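You operate a simulated robot arm through the tools that you are given. There is no shell and no other tool. Be economical: measure what you need, move in short steps, check, and stop when the job is done.

You run a simulated robot arm. Do the job below in one go: nothing can be reset, and whatever is moved stays where it is left.

TASK
Wipe the oil off the jars, waste and cans box lids.
Fine: use the cream cloth and put it back on the ledge; lids stay shut.

It is judged by the outcome, as a careful person would: the job done as asked, and still so three seconds after it is handed in. It fails if anything else is knocked over, pushed out of place, dropped, spilled or broken. Lids that push on must go on centred and level and be pressed home; caps that screw on are set level and turned clockwise until they are tight.

THE ROBOT
A 7-joint arm with a two-finger parallel gripper, fixed in place. Base frame: the origin is at the foot of the arm, x ahead of it, y to its left, z up. Units: m, degrees, N and s.
Its first joint turns from -66.0 to 66.0 degrees. Payload 2.4 kg.
The tool frame sits at the grasp point between the pads (the TCP): z along the fingers, y along the line on which they close. The tips reach 0.03 m beyond it. The gripper opens to 0.094 m. The fingers are 0.028 m wide and 0.01 m thick; the gripper's body (0.05 by 0.096 m) begins 0.055 m behind the TCP.
Orientation is that of the tool frame in the base frame, as a unit quaternion [x, y, z, w]. With the fingers straight down and closing along the base's y, the tool's x points along the base's -x, its y along +y and its z along -z.

THE INTERFACE
- The arm moves only by the tool move_arm. Its argument "rows" is a list of rows, each a list of 3 entries, a list of its own where there are three numbers: the shift along the base's x, y, z in units of 200 mm (1.0 is 200 mm), then the turn, a rotation vector about the base's x, y, z in units of 60 degrees (1.0 is 60 degrees), then the gripper command, from -1 (shut) to 1 (fully open), values between in proportion. In form: [[[tx, ty, tz], [rx, ry, rz], grip], ...]. A call has 1 to 12 rows; each row is the pose to reach, as a shift and turn from the pose commanded when the call began. A call with a number of a shift or a turn outside -1 to 1 is refused whole. Each row takes 0.2 s and may step no farther than 0.05 m and 8.6 degrees from the row before; otherwise, or with a gripper value out of range, the whole call is refused. A pose out of reach is approached as far as the arm can. The call stops where the force on the tool passes 50 N (or 10 N more than at its start, if that is more) or the arm is blocked; 0.2 s more then pass. The fingers move at their own pace (about 0.153 m/s each) and stop on an object; they squeeze with about 25 N. The grip force told is the motor's: it shows also when the fingers shut on nothing. Time passes only in rows, and 0.2 s behind the last, so rows that repeat a pose let the fingers close. It gives the time, the measured TCP pose, the force on the tool (base axes), the opening and the grip force at its end, in the units of the frame above (readings bear some noise).
- Cameras (640 x 400 px; columns grow to the right, rows downward): "scene" is fixed at [0.0333, 0.493, 1.4155]; the picture's right is [-0.66, -0.75, 0.00], its down [-0.61, 0.54, -0.57] and it looks along [0.43, -0.38, -0.82] (base axes); focal length 322 px, centre (320, 200). "wrist" rides on the gripper at [-0.037, 0, -0.058] in the tool frame; the picture's right is [0.00, -1.00, 0.00], its down [0.97, 0.00, -0.24] and it looks along [0.24, 0.00, 0.97] (tool axes); focal length 218 px, centre (320, 200).
- grab_frame(camera): a new picture of that camera. It takes no simulated time.
- probe_pixels(camera, pixels): for up to 12 pixels [column, row] of the newest picture of that camera ("zoom" is the newest enlarged one), the place [x, y, z] in the base frame of the surface seen there, good to about 0.002 m. It takes no simulated time.
- zoom(camera, box): a new picture of the part [left, top, right, bottom] of that camera's present view, enlarged. It takes no simulated time.
- finish_job(): hands the job in; it is judged then, once.

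Keep the steps short. Do not move on a guess: measure, check each grasp and each placing, and mend mistakes. In all there are 80 turns and 38 pictures (those below and enlarged ones count). Leave the gripper open and the arm clear of the work at the hand-in unless told otherwise, and finish with a single line.

The tools are called after ">>>" as a command line: name --argument value ..., lists and objects as JSON in quotes. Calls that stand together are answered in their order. move_arm: Moves the arm, as the interface text tells. Its arguments: {"type":"object","properties":{"rows":{"type":"array","items":{"type":"array"}}},"required":["rows"]} The other tools are called the same way: grab_frame (camera) takes a picture; probe_pixels (camera, pixels) gives the place of the surface under pixels of a picture; zoom (camera, box) takes an enlarged picture of a part of a camera's view; finish_job () hands the job in.

At the start:

```text
time: 0.0
tcp_pos: [0.4209, -0.1154, 0.8705]
tcp_rot: [0.0, 1.0, 0.0, 0.0]
contact_force: [0.9, 0.5, 0.1]
gripper_width: 0.0941
gripper_force: 0.1
```

scene: 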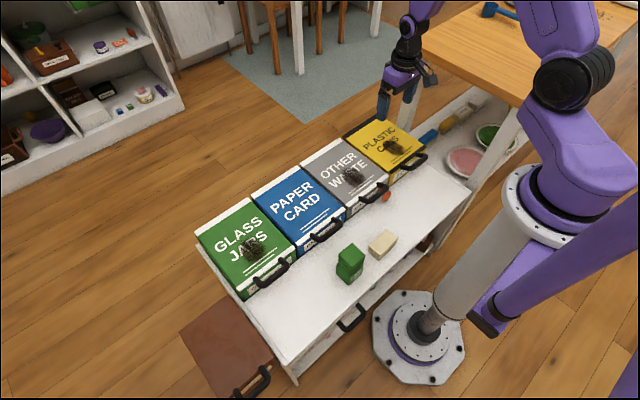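
wrist: 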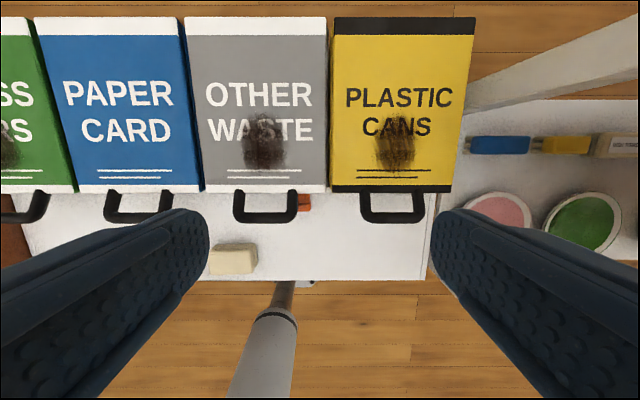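

I see four box lids with dark oil smears on green, grey and yellow, and a green and a cream block on the ledge. I'll zoom in on them to measure.

>>> zoom --camera "scene" --box '[310, 170, 450, 300]'

>>> probe_pixels --camera "scene" --pixels '[[383, 241], [371, 251], [384, 257], [396, 238], [348, 252], [253, 249], [353, 176], [395, 147], [237, 207], [281, 241], [268, 272], [400, 275]]'

>>> probe_pixels --camera "wrist" --pixels '[[232, 250], [211, 247], [256, 246], [232, 272], [250, 122], [265, 150], [395, 150], [375, 150], [415, 150], [395, 125], [395, 170], [265, 168]]'

```text
3.08 times, centred on (380, 235) of scene
```

zoom: 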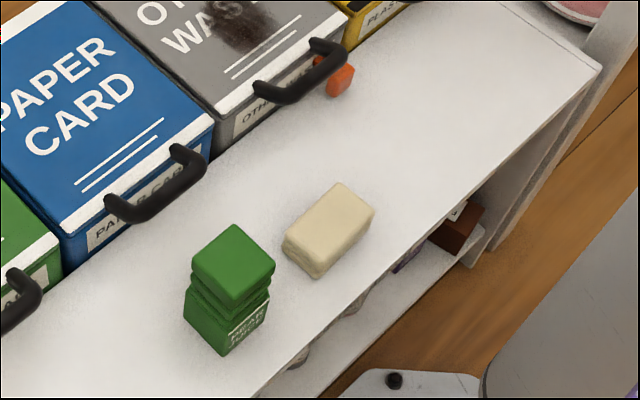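

```text
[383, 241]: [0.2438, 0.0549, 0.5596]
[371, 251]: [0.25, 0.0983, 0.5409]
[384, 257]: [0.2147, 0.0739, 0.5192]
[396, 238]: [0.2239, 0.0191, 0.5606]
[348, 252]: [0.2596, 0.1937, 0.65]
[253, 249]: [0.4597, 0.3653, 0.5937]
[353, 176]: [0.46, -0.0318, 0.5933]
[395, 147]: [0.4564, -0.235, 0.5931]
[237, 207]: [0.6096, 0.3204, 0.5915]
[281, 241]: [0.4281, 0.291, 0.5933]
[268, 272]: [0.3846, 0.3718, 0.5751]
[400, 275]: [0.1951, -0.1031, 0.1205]
```

```text
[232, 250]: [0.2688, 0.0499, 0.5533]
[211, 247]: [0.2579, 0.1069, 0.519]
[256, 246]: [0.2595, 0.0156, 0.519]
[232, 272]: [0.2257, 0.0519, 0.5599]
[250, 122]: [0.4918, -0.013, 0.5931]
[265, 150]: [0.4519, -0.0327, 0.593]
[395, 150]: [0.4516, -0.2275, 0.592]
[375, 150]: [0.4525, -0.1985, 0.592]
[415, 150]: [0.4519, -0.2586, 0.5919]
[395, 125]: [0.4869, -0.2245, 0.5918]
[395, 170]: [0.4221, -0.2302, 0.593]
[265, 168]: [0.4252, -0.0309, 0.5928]
```

The lids are at z≈0.593. I need the exact extents of the cloth and stains, so I'm zooming in on those.

>>> zoom --camera "wrist" --box '[190, 100, 450, 280]'

>>> zoom --camera "scene" --box '[190, 190, 310, 310]'

```text
2.22 times, centred on (320, 190) of wrist
```

zoom: 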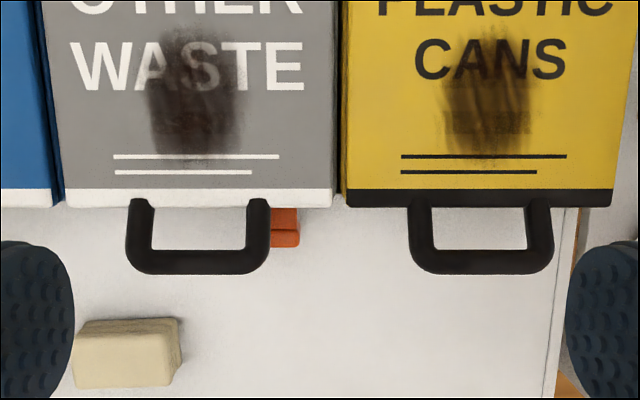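

```text
3.33 times, centred on (250, 250) of scene
```

zoom: 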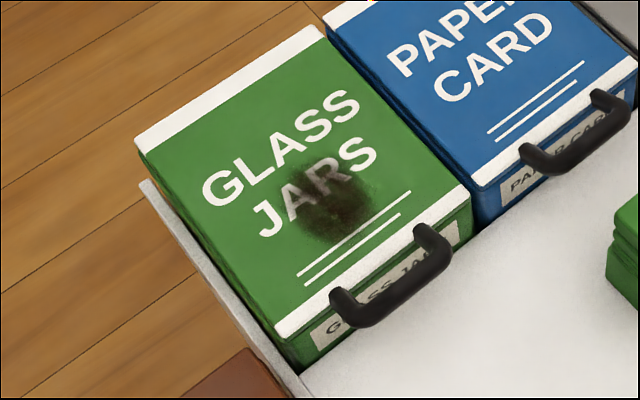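

Probing the stain edges on the green lid in the newest zoom, plus wrist pixels for the other stains and the cloth top corners.

>>> probe_pixels --camera "zoom" --pixels '[[310, 155], [375, 205], [335, 245], [285, 200], [275, 325], [470, 190], [350, 320], [440, 250], [400, 300], [320, 30], [140, 140], [333, 198]]'

>>> probe_pixels --camera "wrist" --pixels '[[262, 108], [262, 170], [241, 150], [285, 150], [393, 106], [393, 172], [373, 140], [415, 140], [211, 274], [250, 274], [215, 258], [248, 258]]'

```text
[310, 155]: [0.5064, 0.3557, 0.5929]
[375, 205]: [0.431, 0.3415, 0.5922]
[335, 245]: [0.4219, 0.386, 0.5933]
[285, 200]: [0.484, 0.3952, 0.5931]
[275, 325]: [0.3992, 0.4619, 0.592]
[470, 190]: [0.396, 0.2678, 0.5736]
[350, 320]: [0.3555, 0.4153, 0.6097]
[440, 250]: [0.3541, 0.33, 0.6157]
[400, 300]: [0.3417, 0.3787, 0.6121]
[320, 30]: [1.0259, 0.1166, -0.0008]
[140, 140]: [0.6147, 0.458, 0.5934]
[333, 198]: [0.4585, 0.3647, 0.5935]
```

```text
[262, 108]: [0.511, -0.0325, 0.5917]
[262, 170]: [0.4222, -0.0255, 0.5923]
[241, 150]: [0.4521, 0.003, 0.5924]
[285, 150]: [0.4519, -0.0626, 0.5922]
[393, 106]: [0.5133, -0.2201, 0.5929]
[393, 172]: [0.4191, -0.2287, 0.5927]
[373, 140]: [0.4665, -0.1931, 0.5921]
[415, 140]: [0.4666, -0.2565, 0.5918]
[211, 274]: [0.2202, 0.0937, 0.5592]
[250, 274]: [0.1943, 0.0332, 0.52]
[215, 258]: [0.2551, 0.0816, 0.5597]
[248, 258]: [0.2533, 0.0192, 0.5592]
```

Stains are about 0.09 × 0.065 m, centred near x=0.465 at y=0.365, -0.031 and -0.227. The cloth is centred near (0.24, 0.052), z 0.52–0.56. I'm moving above the cloth.

>>> move_arm --rows '[[[-0.13, 0.12, -0.1], [0, 0, 0], 1], [[-0.26, 0.24, -0.2], [0, 0, 0], 1], [[-0.39, 0.36, -0.32], [0, 0, 0], 1], [[-0.52, 0.48, -0.44], [0, 0, 0], 1], [[-0.65, 0.6, -0.56], [0, 0, 0], 1], [[-0.78, 0.72, -0.68], [0, 0, 0], 1], [[-0.905, 0.837, -0.75], [0, 0, 0], 1]]'

>>> grab_frame --camera "wrist"

```text
time: 1.6
tcp_pos: [0.2377, 0.0506, 0.7215]
tcp_rot: [0.001, 1.0, 0.001, 0.0]
contact_force: [0.3, 0.1, 0.1]
gripper_width: 0.0938
gripper_force: 0.0
```

```text
32 pictures are left
```

wrist: 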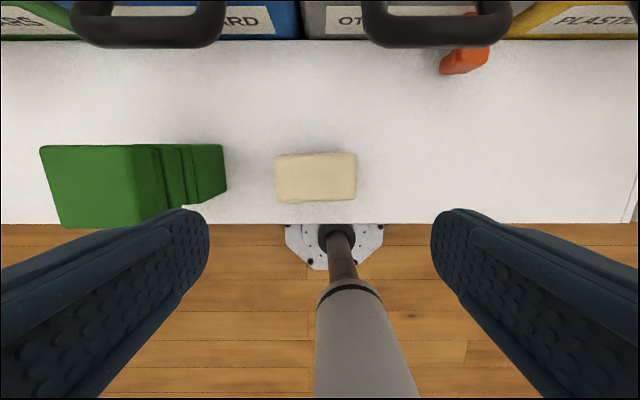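

The cloth appears at columns 276–356, rows 153–202. Probing its corners and the nearest bottle edge.

>>> probe_pixels --camera "wrist" --pixels '[[280, 162], [280, 196], [353, 158], [353, 196], [316, 180], [316, 200], [316, 157], [316, 154], [278, 180], [355, 180], [222, 175], [135, 185]]'

```text
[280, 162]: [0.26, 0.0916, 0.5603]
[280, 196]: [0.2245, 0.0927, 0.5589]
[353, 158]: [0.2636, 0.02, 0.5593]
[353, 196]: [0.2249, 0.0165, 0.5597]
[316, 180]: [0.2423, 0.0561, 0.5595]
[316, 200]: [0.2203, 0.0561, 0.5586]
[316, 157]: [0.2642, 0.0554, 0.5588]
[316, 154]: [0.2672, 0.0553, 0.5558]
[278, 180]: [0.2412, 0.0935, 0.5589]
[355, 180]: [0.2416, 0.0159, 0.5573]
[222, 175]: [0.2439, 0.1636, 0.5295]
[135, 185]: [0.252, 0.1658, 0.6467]
```

The cloth spans y 0.014–0.095 and x 0.219–0.267, centre (0.243, 0.0545). I'll centre over it and lower with the fingers open, 6 mm of clearance per side, then check before closing.

>>> move_arm --rows '[[[0.024, 0.019, -0.1], [0, 0, 0], 1], [[0.024, 0.019, -0.3], [0, 0, 0], 1], [[0.024, 0.019, -0.5], [0, 0, 0], 1], [[0.024, 0.019, -0.58], [0, 0, 0], 1], [[0.024, 0.019, -0.58], [0, 0, 0], 1]]'

>>> grab_frame --camera "wrist"

```text
time: 2.8
tcp_pos: [0.2452, 0.0575, 0.6071]
tcp_rot: [0.001, 1.0, 0.0, 0.001]
contact_force: [-0.3, 1.2, -1.0]
gripper_width: 0.0937
gripper_force: 0.1
```

```text
31 pictures are left
```

wrist: 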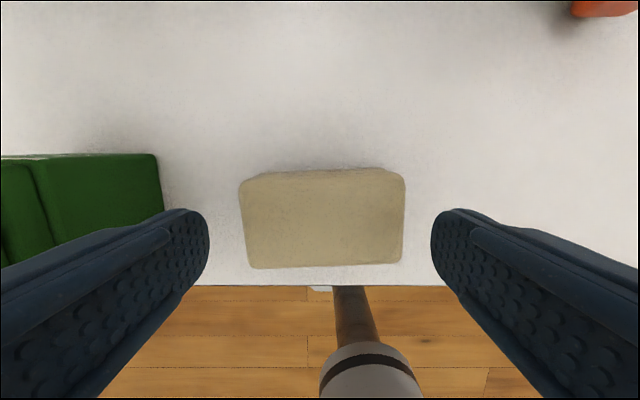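

The cloth's mid column is about 322, so it's centred between the fingers. I'm lowering 46 mm with the gripper open, then closing.

>>> move_arm --rows '[[[-0.008, 0, -0.1], [0, 0, 0], 1], [[-0.008, 0, -0.2], [0, 0, 0], 1], [[-0.008, 0, -0.23], [0, 0, 0], 1], [[-0.008, 0, -0.23], [0, 0, 0], 1], [[-0.008, 0, -0.23], [0, 0, 0], -1], [[-0.008, 0, -0.23], [0, 0, 0], -1], [[-0.008, 0, -0.23], [0, 0, 0], -1]]'

>>> grab_frame --camera "wrist"

```text
time: 4.4
tcp_pos: [0.2438, 0.0555, 0.5589]
tcp_rot: [0.0, 1.0, 0.0, 0.0]
contact_force: [-0.4, -1.1, -0.1]
gripper_width: 0.089
gripper_force: 24.5
```

```text
30 pictures are left
```

wrist: 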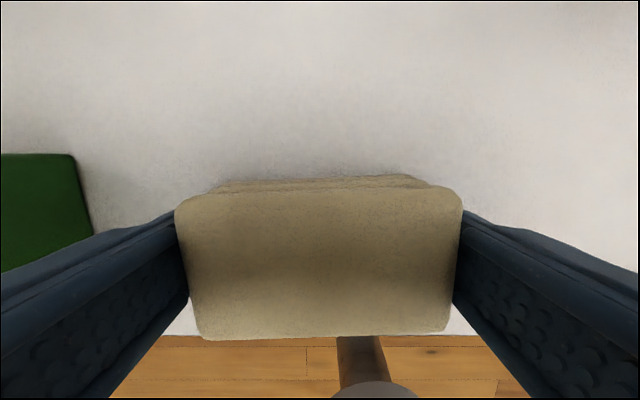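

The fingers stopped at 0.089 m on the cloth with 24.5 N. I'm lifting straight up and checking the hold. The bottom of the cloth is about 0.039 below the TCP.

>>> move_arm --rows '[[[0, 0, 0.1], [0, 0, 0], -1], [[0, 0, 0.3], [0, 0, 0], -1], [[0, 0, 0.5], [0, 0, 0], -1], [[0, 0, 0.7], [0, 0, 0], -1], [[0, 0, 0.7], [0, 0, 0], -1]]'

>>> grab_frame --camera "wrist"

```text
time: 5.6
tcp_pos: [0.2449, 0.0557, 0.6981]
tcp_rot: [0.001, 1.0, 0.0, 0.0]
contact_force: [0.7, 0.2, -0.4]
gripper_width: 0.089
gripper_force: 24.9
```

```text
29 pictures are left
```

wrist: 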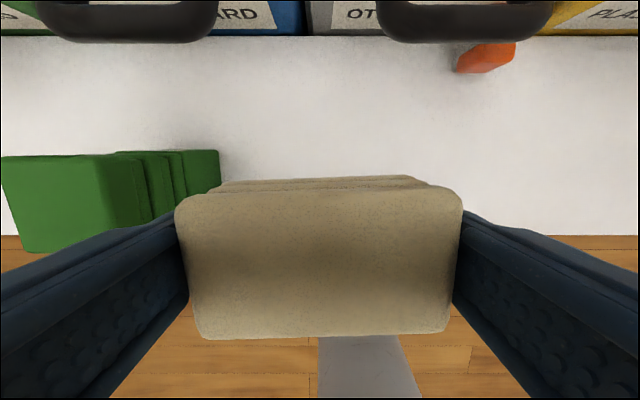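

The cloth is held firmly and level. I'm moving over the waste lid at z 0.70.

>>> move_arm --rows '[[[0.2, -0.087, 0], [0, 0, 0], -1], [[0.4, -0.174, 0], [0, 0, 0], -1], [[0.6, -0.261, 0], [0, 0, 0], -1], [[0.8, -0.348, 0], [0, 0, 0], -1], [[1.0, -0.434, 0], [0, 0, 0], -1], [[1.0, -0.434, 0], [0, 0, 0], -1]]'

```text
time: 7.0
tcp_pos: [0.4437, -0.0307, 0.7009]
tcp_rot: [0.0, 1.0, 0.0, 0.0]
contact_force: [0.3, 0.0, 0.7]
gripper_width: 0.0891
gripper_force: 25.0
```

Now at (0.444, -0.031, 0.701). I'll go to x 0.465 and lower slowly to about contact at z≈0.632.

>>> move_arm --rows '[[[0.107, 0, -0.15], [0, 0, 0], -1], [[0.107, 0, -0.29], [0, 0, 0], -1], [[0.107, 0, -0.32], [0, 0, 0], -1], [[0.107, 0, -0.34], [0, 0, 0], -1], [[0.107, 0, -0.355], [0, 0, 0], -1], [[0.107, 0, -0.355], [0, 0, 0], -1]]'

```text
time: 8.4
tcp_pos: [0.4652, -0.0317, 0.6293]
tcp_rot: [0.001, 1.0, -0.001, 0.001]
contact_force: [-4.8, -2.4, 30.0]
gripper_width: 0.0886
gripper_force: 25.1
```

Contact at 30 N, a bit firm. I'll ease up 1 mm and wipe in x from 0.425 to 0.50.

>>> move_arm --rows '[[[0, 0, 0.005], [0, 0, 0], -1], [[-0.08, 0, 0.005], [0, 0, 0], -1], [[-0.17, 0, 0.005], [0, 0, 0], -1], [[-0.08, 0, 0.005], [0, 0, 0], -1], [[0.02, 0, 0.005], [0, 0, 0], -1], [[0.12, 0, 0.005], [0, 0, 0], -1], [[0.2, 0, 0.005], [0, 0, 0], -1], [[0.1, 0, 0.005], [0, 0, 0], -1], [[0, 0, 0.005], [0, 0, 0], -1]]'

>>> grab_frame --camera "scene"

```text
time: 10.4
tcp_pos: [0.4673, -0.0301, 0.6286]
tcp_rot: [0.0, 1.0, 0.0, 0.003]
contact_force: [5.9, 0.2, 12.2]
gripper_width: 0.0884
gripper_force: 25.1
```

```text
28 pictures are left
```

scene: 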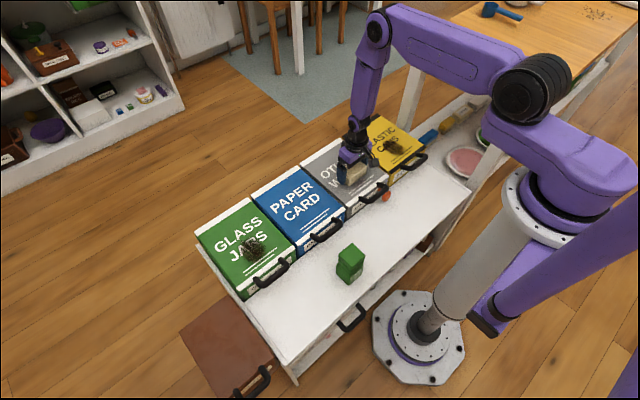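

Force is 12 N and nothing moved. Next come passes with a small y offset, each row kept short, and then a lift to inspect.

>>> move_arm --rows '[[[-0.1, 0.04, 0], [0, 0, 0], -1], [[-0.19, 0.04, 0], [0, 0, 0], -1], [[-0.05, 0.04, 0], [0, 0, 0], -1], [[0.09, 0.04, 0], [0, 0, 0], -1], [[0.2, 0.04, 0], [0, 0, 0], -1], [[0.2, -0.04, 0], [0, 0, 0], -1], [[0.06, -0.04, 0], [0, 0, 0], -1], [[-0.08, -0.04, 0], [0, 0, 0], -1], [[-0.19, -0.04, 0], [0, 0, 0], -1], [[-0.19, 0, 0.0], [0, 0, 0], -1], [[-0.19, 0, 0.2], [0, 0, 0], -1], [[-0.19, 0, 0.4], [0, 0, 0], -1]]'

>>> grab_frame --camera "wrist"

```text
time: 13.0
tcp_pos: [0.4252, -0.0305, 0.7102]
tcp_rot: [0.0, 1.0, 0.0, -0.001]
contact_force: [0.2, 0.3, -0.8]
gripper_width: 0.0886
gripper_force: 25.1
```

```text
27 pictures are left
```

wrist: 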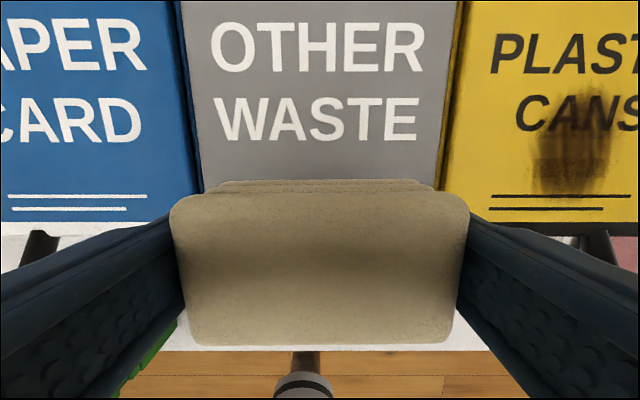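

The visible part of the waste lid is clean; I'll check the rest later. I'm moving over the cans stain at (0.465, -0.227).

>>> move_arm --rows '[[[0.04, -0.2, 0], [0, 0, 0], -1], [[0.08, -0.4, 0], [0, 0, 0], -1], [[0.12, -0.6, 0], [0, 0, 0], -1], [[0.16, -0.8, 0], [0, 0, 0], -1], [[0.2, -0.98, 0], [0, 0, 0], -1], [[0.2, -0.98, 0], [0, 0, 0], -1], [[0.2, -0.98, -0.2], [0, 0, 0], -1], [[0.2, -0.98, -0.35], [0, 0, 0], -1], [[0.2, -0.98, -0.38], [0, 0, 0], -1], [[0.2, -0.98, -0.395], [0, 0, 0], -1], [[0.2, -0.98, -0.395], [0, 0, 0], -1]]'

>>> grab_frame --camera "scene"

```text
time: 15.4
tcp_pos: [0.4681, -0.2279, 0.6303]
tcp_rot: [0.001, 1.0, 0.0, 0.0]
contact_force: [-0.3, -0.5, -0.5]
gripper_width: 0.0884
gripper_force: 24.9
```

```text
26 pictures are left
```

scene: 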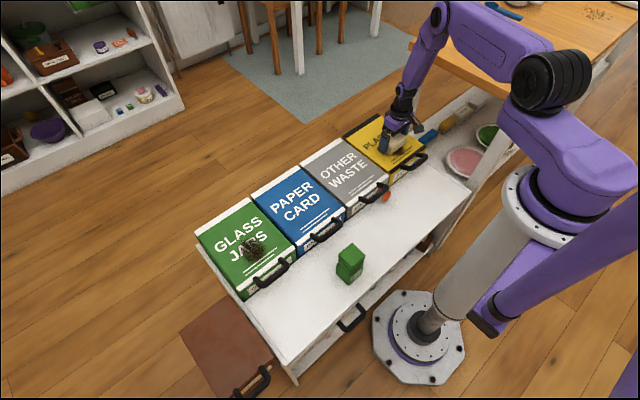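

The waste lid is fully clean. The cloth isn't touching the cans lid yet (force ≈0), so I'm lowering 2–3 mm more.

>>> move_arm --rows '[[[0, 0, -0.006], [0, 0, 0], -1], [[0, 0, -0.011], [0, 0, 0], -1], [[0, 0, -0.011], [0, 0, 0], -1]]'

```text
time: 16.2
tcp_pos: [0.467, -0.2281, 0.6307]
tcp_rot: [0.0, 1.0, 0.0, 0.0]
contact_force: [-2.0, 0.5, 9.4]
gripper_width: 0.0883
gripper_force: 25.0
```

Contact at 9 N is good. Wiping the cans stain with three passes and then lifting.

>>> move_arm --rows '[[[-0.1, 0, -0.003], [0, 0, 0], -1], [[-0.19, 0, -0.003], [0, 0, 0], -1], [[-0.19, 0.04, -0.003], [0, 0, 0], -1], [[-0.05, 0.04, -0.003], [0, 0, 0], -1], [[0.09, 0.04, -0.003], [0, 0, 0], -1], [[0.2, 0.04, -0.003], [0, 0, 0], -1], [[0.2, -0.04, -0.003], [0, 0, 0], -1], [[0.06, -0.04, -0.003], [0, 0, 0], -1], [[-0.08, -0.04, -0.003], [0, 0, 0], -1], [[-0.19, -0.04, -0.003], [0, 0, 0], -1]]'

>>> move_arm --rows '[[[0.0, 0.04, 0], [0, 0, 0], -1], [[0.1, 0.04, 0], [0, 0, 0], -1], [[0.2, 0.04, 0], [0, 0, 0], -1], [[0.3, 0.04, 0], [0, 0, 0], -1], [[0.39, 0.04, 0], [0, 0, 0], -1], [[0.2, 0.04, 0], [0, 0, 0], -1], [[0.0, 0.04, 0], [0, 0, 0], -1], [[0, 0.04, 0.2], [0, 0, 0], -1], [[0, 0.04, 0.4], [0, 0, 0], -1]]'

>>> grab_frame --camera "wrist"

```text
time: 18.4
tcp_pos: [0.4304, -0.2358, 0.6272]
tcp_rot: [-0.001, 1.0, 0.0, 0.002]
contact_force: [6.4, -0.2, 14.0]
gripper_width: 0.0883
gripper_force: 24.8
```

```text
time: 20.4
tcp_pos: [0.4283, -0.2239, 0.7072]
tcp_rot: [0.0, 1.0, 0.0, 0.0]
contact_force: [0.0, -0.9, 0.8]
gripper_width: 0.0886
gripper_force: 25.6
```

```text
25 pictures are left
```

wrist: 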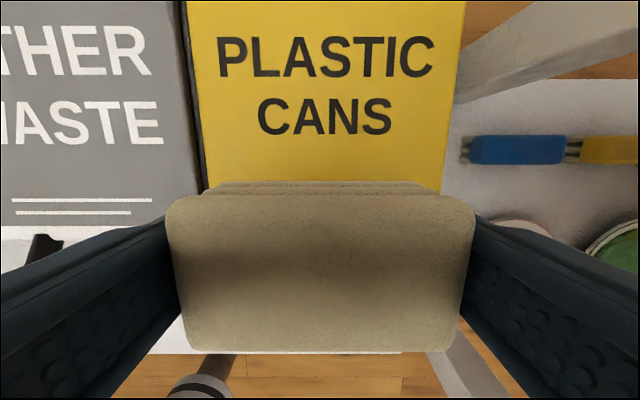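

The cans lid looks clean. I'm carrying the cloth at z 0.71 toward the jars lid in two legs.

>>> move_arm --rows '[[[0, 0.2, 0], [0, 0, 0], -1], [[0, 0.4, 0], [0, 0, 0], -1], [[0, 0.6, 0], [0, 0, 0], -1], [[0, 0.8, 0], [0, 0, 0], -1], [[0, 1.0, 0], [0, 0, 0], -1]]'

>>> move_arm --rows '[[[0, 0.2, 0], [0, 0, 0], -1], [[0, 0.4, 0], [0, 0, 0], -1], [[0, 0.6, 0], [0, 0, 0], -1], [[0, 0.8, 0], [0, 0, 0], -1], [[0, 1.0, 0], [0, 0, 0], -1]]'

>>> move_arm --rows '[[[0, 0.2, 0], [0, 0, 0], -1], [[0, 0.4, 0], [0, 0, 0], -1], [[0, 0.6, 0], [0, 0, 0], -1], [[0, 0.8, 0], [0, 0, 0], -1], [[0, 0.945, 0], [0, 0, 0], -1], [[0, 0.945, 0], [0, 0, 0], -1]]'

>>> grab_frame --camera "scene"

>>> grab_frame --camera "wrist"

```text
time: 21.6
tcp_pos: [0.4306, -0.0276, 0.7073]
tcp_rot: [0.001, 1.0, 0.001, 0.0]
contact_force: [-0.1, -0.2, -0.1]
gripper_width: 0.0884
gripper_force: 25.1
```

```text
time: 22.8
tcp_pos: [0.4284, 0.1731, 0.7089]
tcp_rot: [0.001, 1.0, -0.001, -0.001]
contact_force: [0.7, 0.3, -0.4]
gripper_width: 0.0885
gripper_force: 25.7
```

```text
time: 24.2
tcp_pos: [0.4295, 0.3616, 0.7061]
tcp_rot: [0.0, 1.0, 0.0, 0.0]
contact_force: [0.6, 0.4, -0.4]
gripper_width: 0.0885
gripper_force: 25.2
```

```text
24 pictures are left
```

scene: 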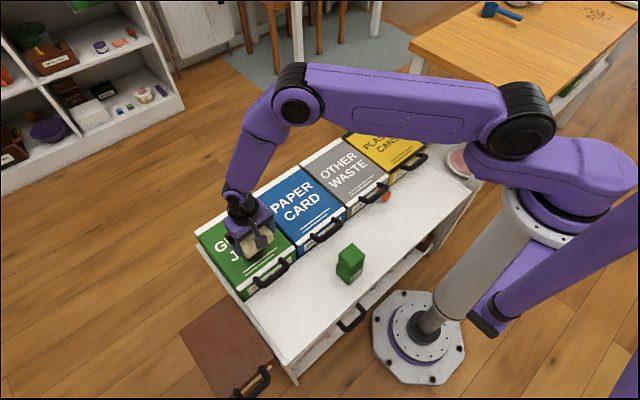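

```text
23 pictures are left
```

wrist: 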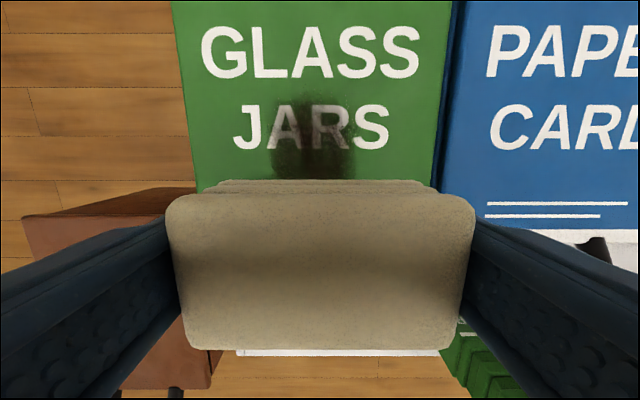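

Both cleaned lids look good. Before contact I'll test the reach in the air, moving to x≈0.495 at z≈0.66.

>>> move_arm --rows '[[[0.1, 0.01, -0.1], [0, 0, 0], -1], [[0.22, 0.01, -0.2], [0, 0, 0], -1], [[0.325, 0.01, -0.23], [0, 0, 0], -1], [[0.325, 0.01, -0.23], [0, 0, 0], -1]]'

```text
time: 25.2
tcp_pos: [0.4956, 0.3625, 0.6609]
tcp_rot: [0.0, 1.0, 0.0, 0.0]
contact_force: [-0.1, 0.6, 0.2]
gripper_width: 0.0885
gripper_force: 24.6
```

It reaches with the tool still straight. I'm going back to x 0.465 and lowering gently to contact.

>>> move_arm --rows '[[[-0.15, 0.01, -0.05], [0, 0, 0], -1], [[-0.15, 0.01, -0.13], [0, 0, 0], -1], [[-0.15, 0.01, -0.15], [0, 0, 0], -1], [[-0.15, 0.01, -0.16], [0, 0, 0], -1], [[-0.15, 0.01, -0.16], [0, 0, 0], -1]]'

```text
time: 26.4
tcp_pos: [0.4633, 0.3657, 0.6291]
tcp_rot: [0.001, 1.0, 0.0, 0.0]
contact_force: [0.2, -0.3, -0.1]
gripper_width: 0.0887
gripper_force: 24.8
```

No contact yet, so down another 2.5 mm.

>>> move_arm --rows '[[[0, 0, -0.006], [0, 0, 0], -1], [[0, 0, -0.012], [0, 0, 0], -1], [[0, 0, -0.012], [0, 0, 0], -1]]'

```text
time: 27.2
tcp_pos: [0.4642, 0.3655, 0.6275]
tcp_rot: [0.0, 1.0, 0.0, 0.001]
contact_force: [-0.6, -1.2, 5.7]
gripper_width: 0.0884
gripper_force: 24.9
```

Light contact (6 N). Pressing about 1 mm more, wiping the jars stain and lifting.

>>> move_arm --rows '[[[-0.1, 0, -0.004], [0, 0, 0], -1], [[-0.19, 0, -0.004], [0, 0, 0], -1], [[-0.19, 0.04, -0.004], [0, 0, 0], -1], [[-0.05, 0.04, -0.004], [0, 0, 0], -1], [[0.09, 0.04, -0.004], [0, 0, 0], -1], [[0.2, 0.04, -0.004], [0, 0, 0], -1], [[0.2, -0.04, -0.004], [0, 0, 0], -1], [[0.06, -0.04, -0.004], [0, 0, 0], -1], [[-0.08, -0.04, -0.004], [0, 0, 0], -1], [[-0.19, -0.04, -0.004], [0, 0, 0], -1]]'

>>> move_arm --rows '[[[0.0, 0.04, 0], [0, 0, 0], -1], [[0.1, 0.04, 0], [0, 0, 0], -1], [[0.2, 0.04, 0], [0, 0, 0], -1], [[0.3, 0.04, 0], [0, 0, 0], -1], [[0.39, 0.04, 0], [0, 0, 0], -1], [[0.2, 0.04, 0], [0, 0, 0], -1], [[0.0, 0.04, 0], [0, 0, 0], -1], [[0, 0.04, 0.2], [0, 0, 0], -1], [[0, 0.04, 0.4], [0, 0, 0], -1]]'

>>> grab_frame --camera "wrist"

```text
time: 29.4
tcp_pos: [0.4252, 0.3581, 0.6277]
tcp_rot: [0.001, 1.0, 0.002, 0.003]
contact_force: [5.0, -0.2, 12.4]
gripper_width: 0.0885
gripper_force: 25.4
out of reach, approached as far as the arm can: row 6, 7
```

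```text
time: 31.4
tcp_pos: [0.4246, 0.366, 0.707]
tcp_rot: [0.001, 1.0, 0.001, 0.0]
contact_force: [-0.6, 0.6, 0.4]
gripper_width: 0.0883
gripper_force: 24.7
out of reach, approached as far as the arm can: row 5
```

```text
22 pictures are left
```

wrist: 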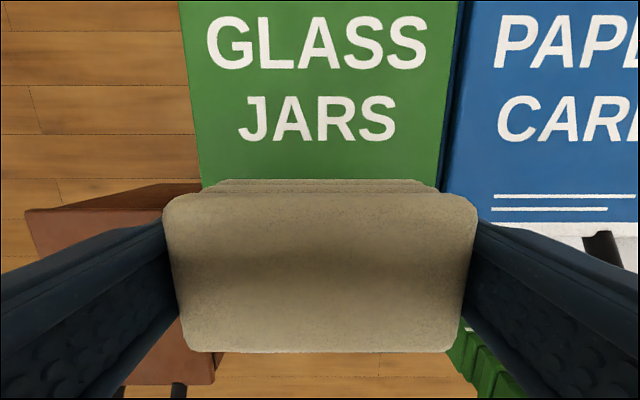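

The jars lid is clean. I'm returning along x≈0.425 to y≈0.055 first, to stay clear of the green bottle, and then back over the ledge.

>>> move_arm --rows '[[[0, -0.2, 0], [0, 0, 0], -1], [[0, -0.4, 0], [0, 0, 0], -1], [[0, -0.6, 0], [0, 0, 0], -1], [[0, -0.8, 0], [0, 0, 0], -1], [[0, -1.0, 0], [0, 0, 0], -1]]'

>>> move_arm --rows '[[[0, -0.2, 0], [0, 0, 0], -1], [[0, -0.4, 0], [0, 0, 0], -1], [[0, -0.553, 0], [0, 0, 0], -1], [[-0.2, -0.553, 0], [0, 0, 0], -1], [[-0.4, -0.553, 0], [0, 0, 0], -1], [[-0.6, -0.553, 0], [0, 0, 0], -1], [[-0.8, -0.553, 0], [0, 0, 0], -1], [[-0.905, -0.553, 0], [0, 0, 0], -1], [[-0.905, -0.553, 0], [0, 0, 0], -1]]'

>>> grab_frame --camera "scene"

>>> zoom --camera "scene" --box '[190, 110, 430, 300]'

```text
time: 32.6
tcp_pos: [0.4243, 0.1669, 0.7074]
tcp_rot: [0.0, 1.0, 0.0, -0.001]
contact_force: [0.2, 0.9, -0.7]
gripper_width: 0.0885
gripper_force: 24.8
```

```text
time: 34.6
tcp_pos: [0.2467, 0.056, 0.7073]
tcp_rot: [0.001, 1.0, 0.001, 0.0]
contact_force: [-0.3, -0.3, 0.0]
gripper_width: 0.0883
gripper_force: 25.3
```

```text
21 pictures are left
```

scene: 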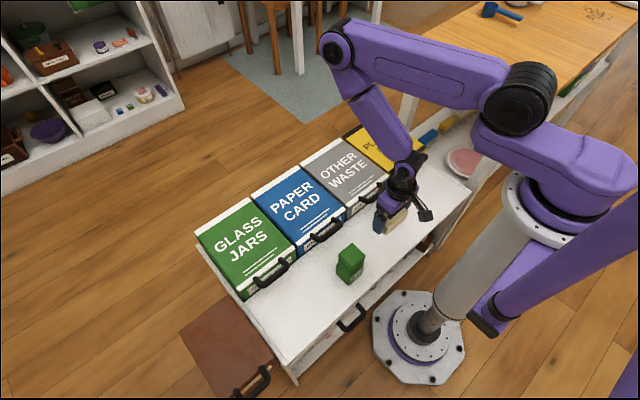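

```text
2.11 times, centred on (310, 205) of scene
```

zoom: 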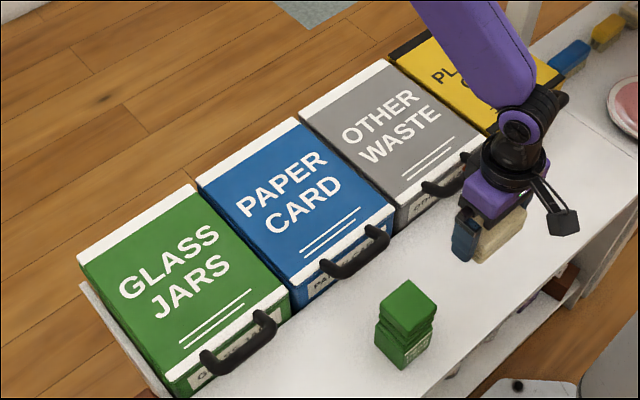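

Jars and waste lids are spotless, and everything else is in place. Lowering the cloth to the ledge with contact expected near TCP z≈0.558.

>>> move_arm --rows '[[[-0.012, 0, -0.2], [0, 0, 0], -1], [[-0.012, 0, -0.4], [0, 0, 0], -1], [[-0.012, 0, -0.6], [0, 0, 0], -1], [[-0.012, 0, -0.7], [0, 0, 0], -1], [[-0.012, 0, -0.73], [0, 0, 0], -1], [[-0.012, 0, -0.745], [0, 0, 0], -1], [[-0.012, 0, -0.745], [0, 0, 0], -1]]'

```text
time: 36.2
tcp_pos: [0.244, 0.0549, 0.5585]
tcp_rot: [0.001, 1.0, 0.0, -0.001]
contact_force: [1.1, 1.0, -0.3]
gripper_width: 0.0883
gripper_force: 24.7
```

Not touching yet, so I'm going down in 1 mm steps.

>>> move_arm --rows '[[[0, 0, -0.005], [0, 0, 0], -1], [[0, 0, -0.01], [0, 0, 0], -1], [[0, 0, -0.01], [0, 0, 0], -1]]'

```text
time: 37.0
tcp_pos: [0.2421, 0.0548, 0.555]
tcp_rot: [-0.001, 1.0, 0.0, 0.0]
contact_force: [0.7, -1.0, -0.4]
gripper_width: 0.0884
gripper_force: 25.4
```

>>> move_arm --rows '[[[0, 0, -0.005], [0, 0, 0], -1], [[0, 0, -0.01], [0, 0, 0], -1], [[0, 0, -0.01], [0, 0, 0], -1]]'

```text
time: 37.8
tcp_pos: [0.2428, 0.0547, 0.5533]
tcp_rot: [0.0, 1.0, 0.0, 0.0]
contact_force: [1.5, 0.5, 30.4]
gripper_width: 0.0886
gripper_force: 25.4
```

It touched the ledge. Easing up 1.5 mm, opening, then checking the clearance.

>>> move_arm --rows '[[[0, 0, 0.007], [0, 0, 0], -1], [[0, 0, 0.007], [0, 0, 0], 1], [[0, 0, 0.007], [0, 0, 0], 1], [[0, 0, 0.007], [0, 0, 0], 1]]'

>>> grab_frame --camera "wrist"

```text
time: 38.8
tcp_pos: [0.2436, 0.055, 0.5552]
tcp_rot: [0.0, 1.0, -0.001, 0.0]
contact_force: [1.0, 0.0, -0.7]
gripper_width: 0.0939
gripper_force: 0.1
```

```text
19 pictures are left
```

wrist: 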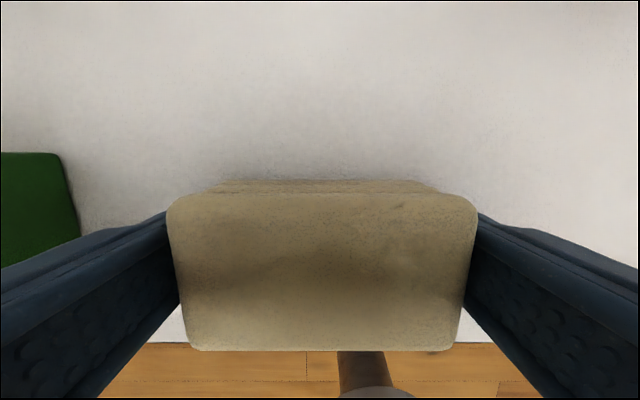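

The gripper is open to 0.094 and the cloth sits flat. Rising straight up slowly, then checking that the cloth stayed.

>>> move_arm --rows '[[[0, 0, 0.04], [0, 0, 0], 1], [[0, 0, 0.1], [0, 0, 0], 1], [[0, 0, 0.18], [0, 0, 0], 1], [[0, 0, 0.3], [0, 0, 0], 1], [[0, 0, 0.5], [0, 0, 0], 1], [[0, 0, 0.7], [0, 0, 0], 1], [[0, 0, 0.9], [0, 0, 0], 1]]'

>>> grab_frame --camera "wrist"

>>> grab_frame --camera "scene"

```text
time: 40.4
tcp_pos: [0.2438, 0.0544, 0.7369]
tcp_rot: [0.001, 1.0, 0.0, 0.0]
contact_force: [-0.2, -0.5, -0.3]
gripper_width: 0.0939
gripper_force: 0.0
```

```text
18 pictures are left
```

wrist: 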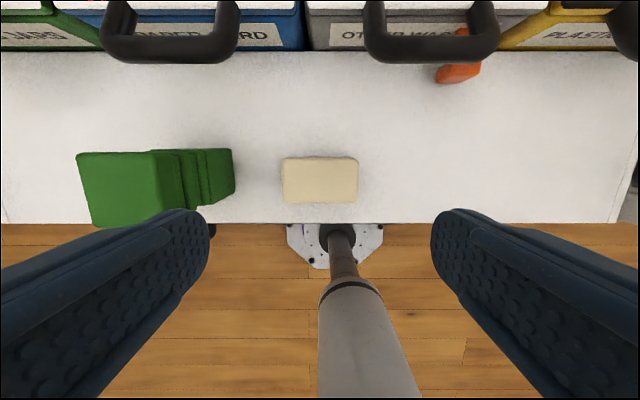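

```text
17 pictures are left
```

scene: 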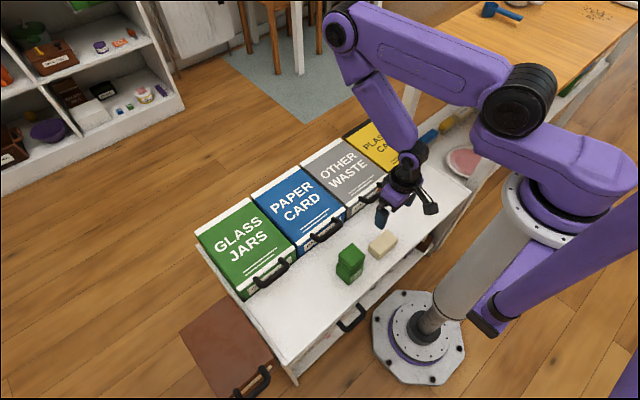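

The cloth is back on the ledge at its original spot. I'm moving back to the starting height and place to inspect the cans lid fully.

>>> move_arm --rows '[[[0.1, -0.1, 0.1], [0, 0, 0], 1], [[0.2, -0.2, 0.2], [0, 0, 0], 1], [[0.33, -0.33, 0.3], [0, 0, 0], 1], [[0.46, -0.46, 0.4], [0, 0, 0], 1], [[0.59, -0.59, 0.5], [0, 0, 0], 1], [[0.72, -0.72, 0.6], [0, 0, 0], 1], [[0.86, -0.85, 0.67], [0, 0, 0], 1], [[0.86, -0.85, 0.67], [0, 0, 0], 1]]'

>>> grab_frame --camera "wrist"

>>> zoom --camera "scene" --box '[190, 110, 430, 300]'

```text
time: 42.2
tcp_pos: [0.414, -0.1139, 0.8684]
tcp_rot: [0.001, 1.0, 0.0, 0.0]
contact_force: [-0.5, -0.2, -0.2]
gripper_width: 0.0938
gripper_force: 0.0
```

```text
16 pictures are left
```

wrist: 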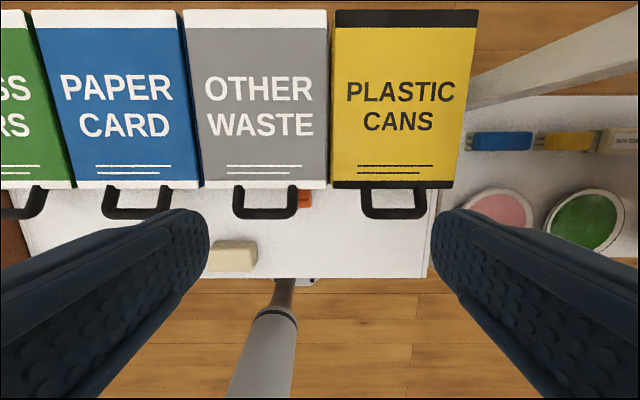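

```text
2.11 times, centred on (310, 205) of scene
```

zoom: 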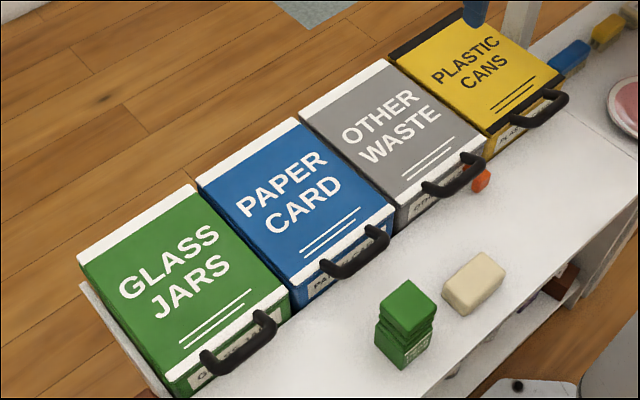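

All three lids are clean and shut, the cloth is on the ledge, the gripper is open and the arm is clear. Handing in.

>>> finish_job

```text
The job is handed in.
```

The jars, waste and cans lids are wiped clean and still shut, and the cream cloth is back at its original spot on the ledge.
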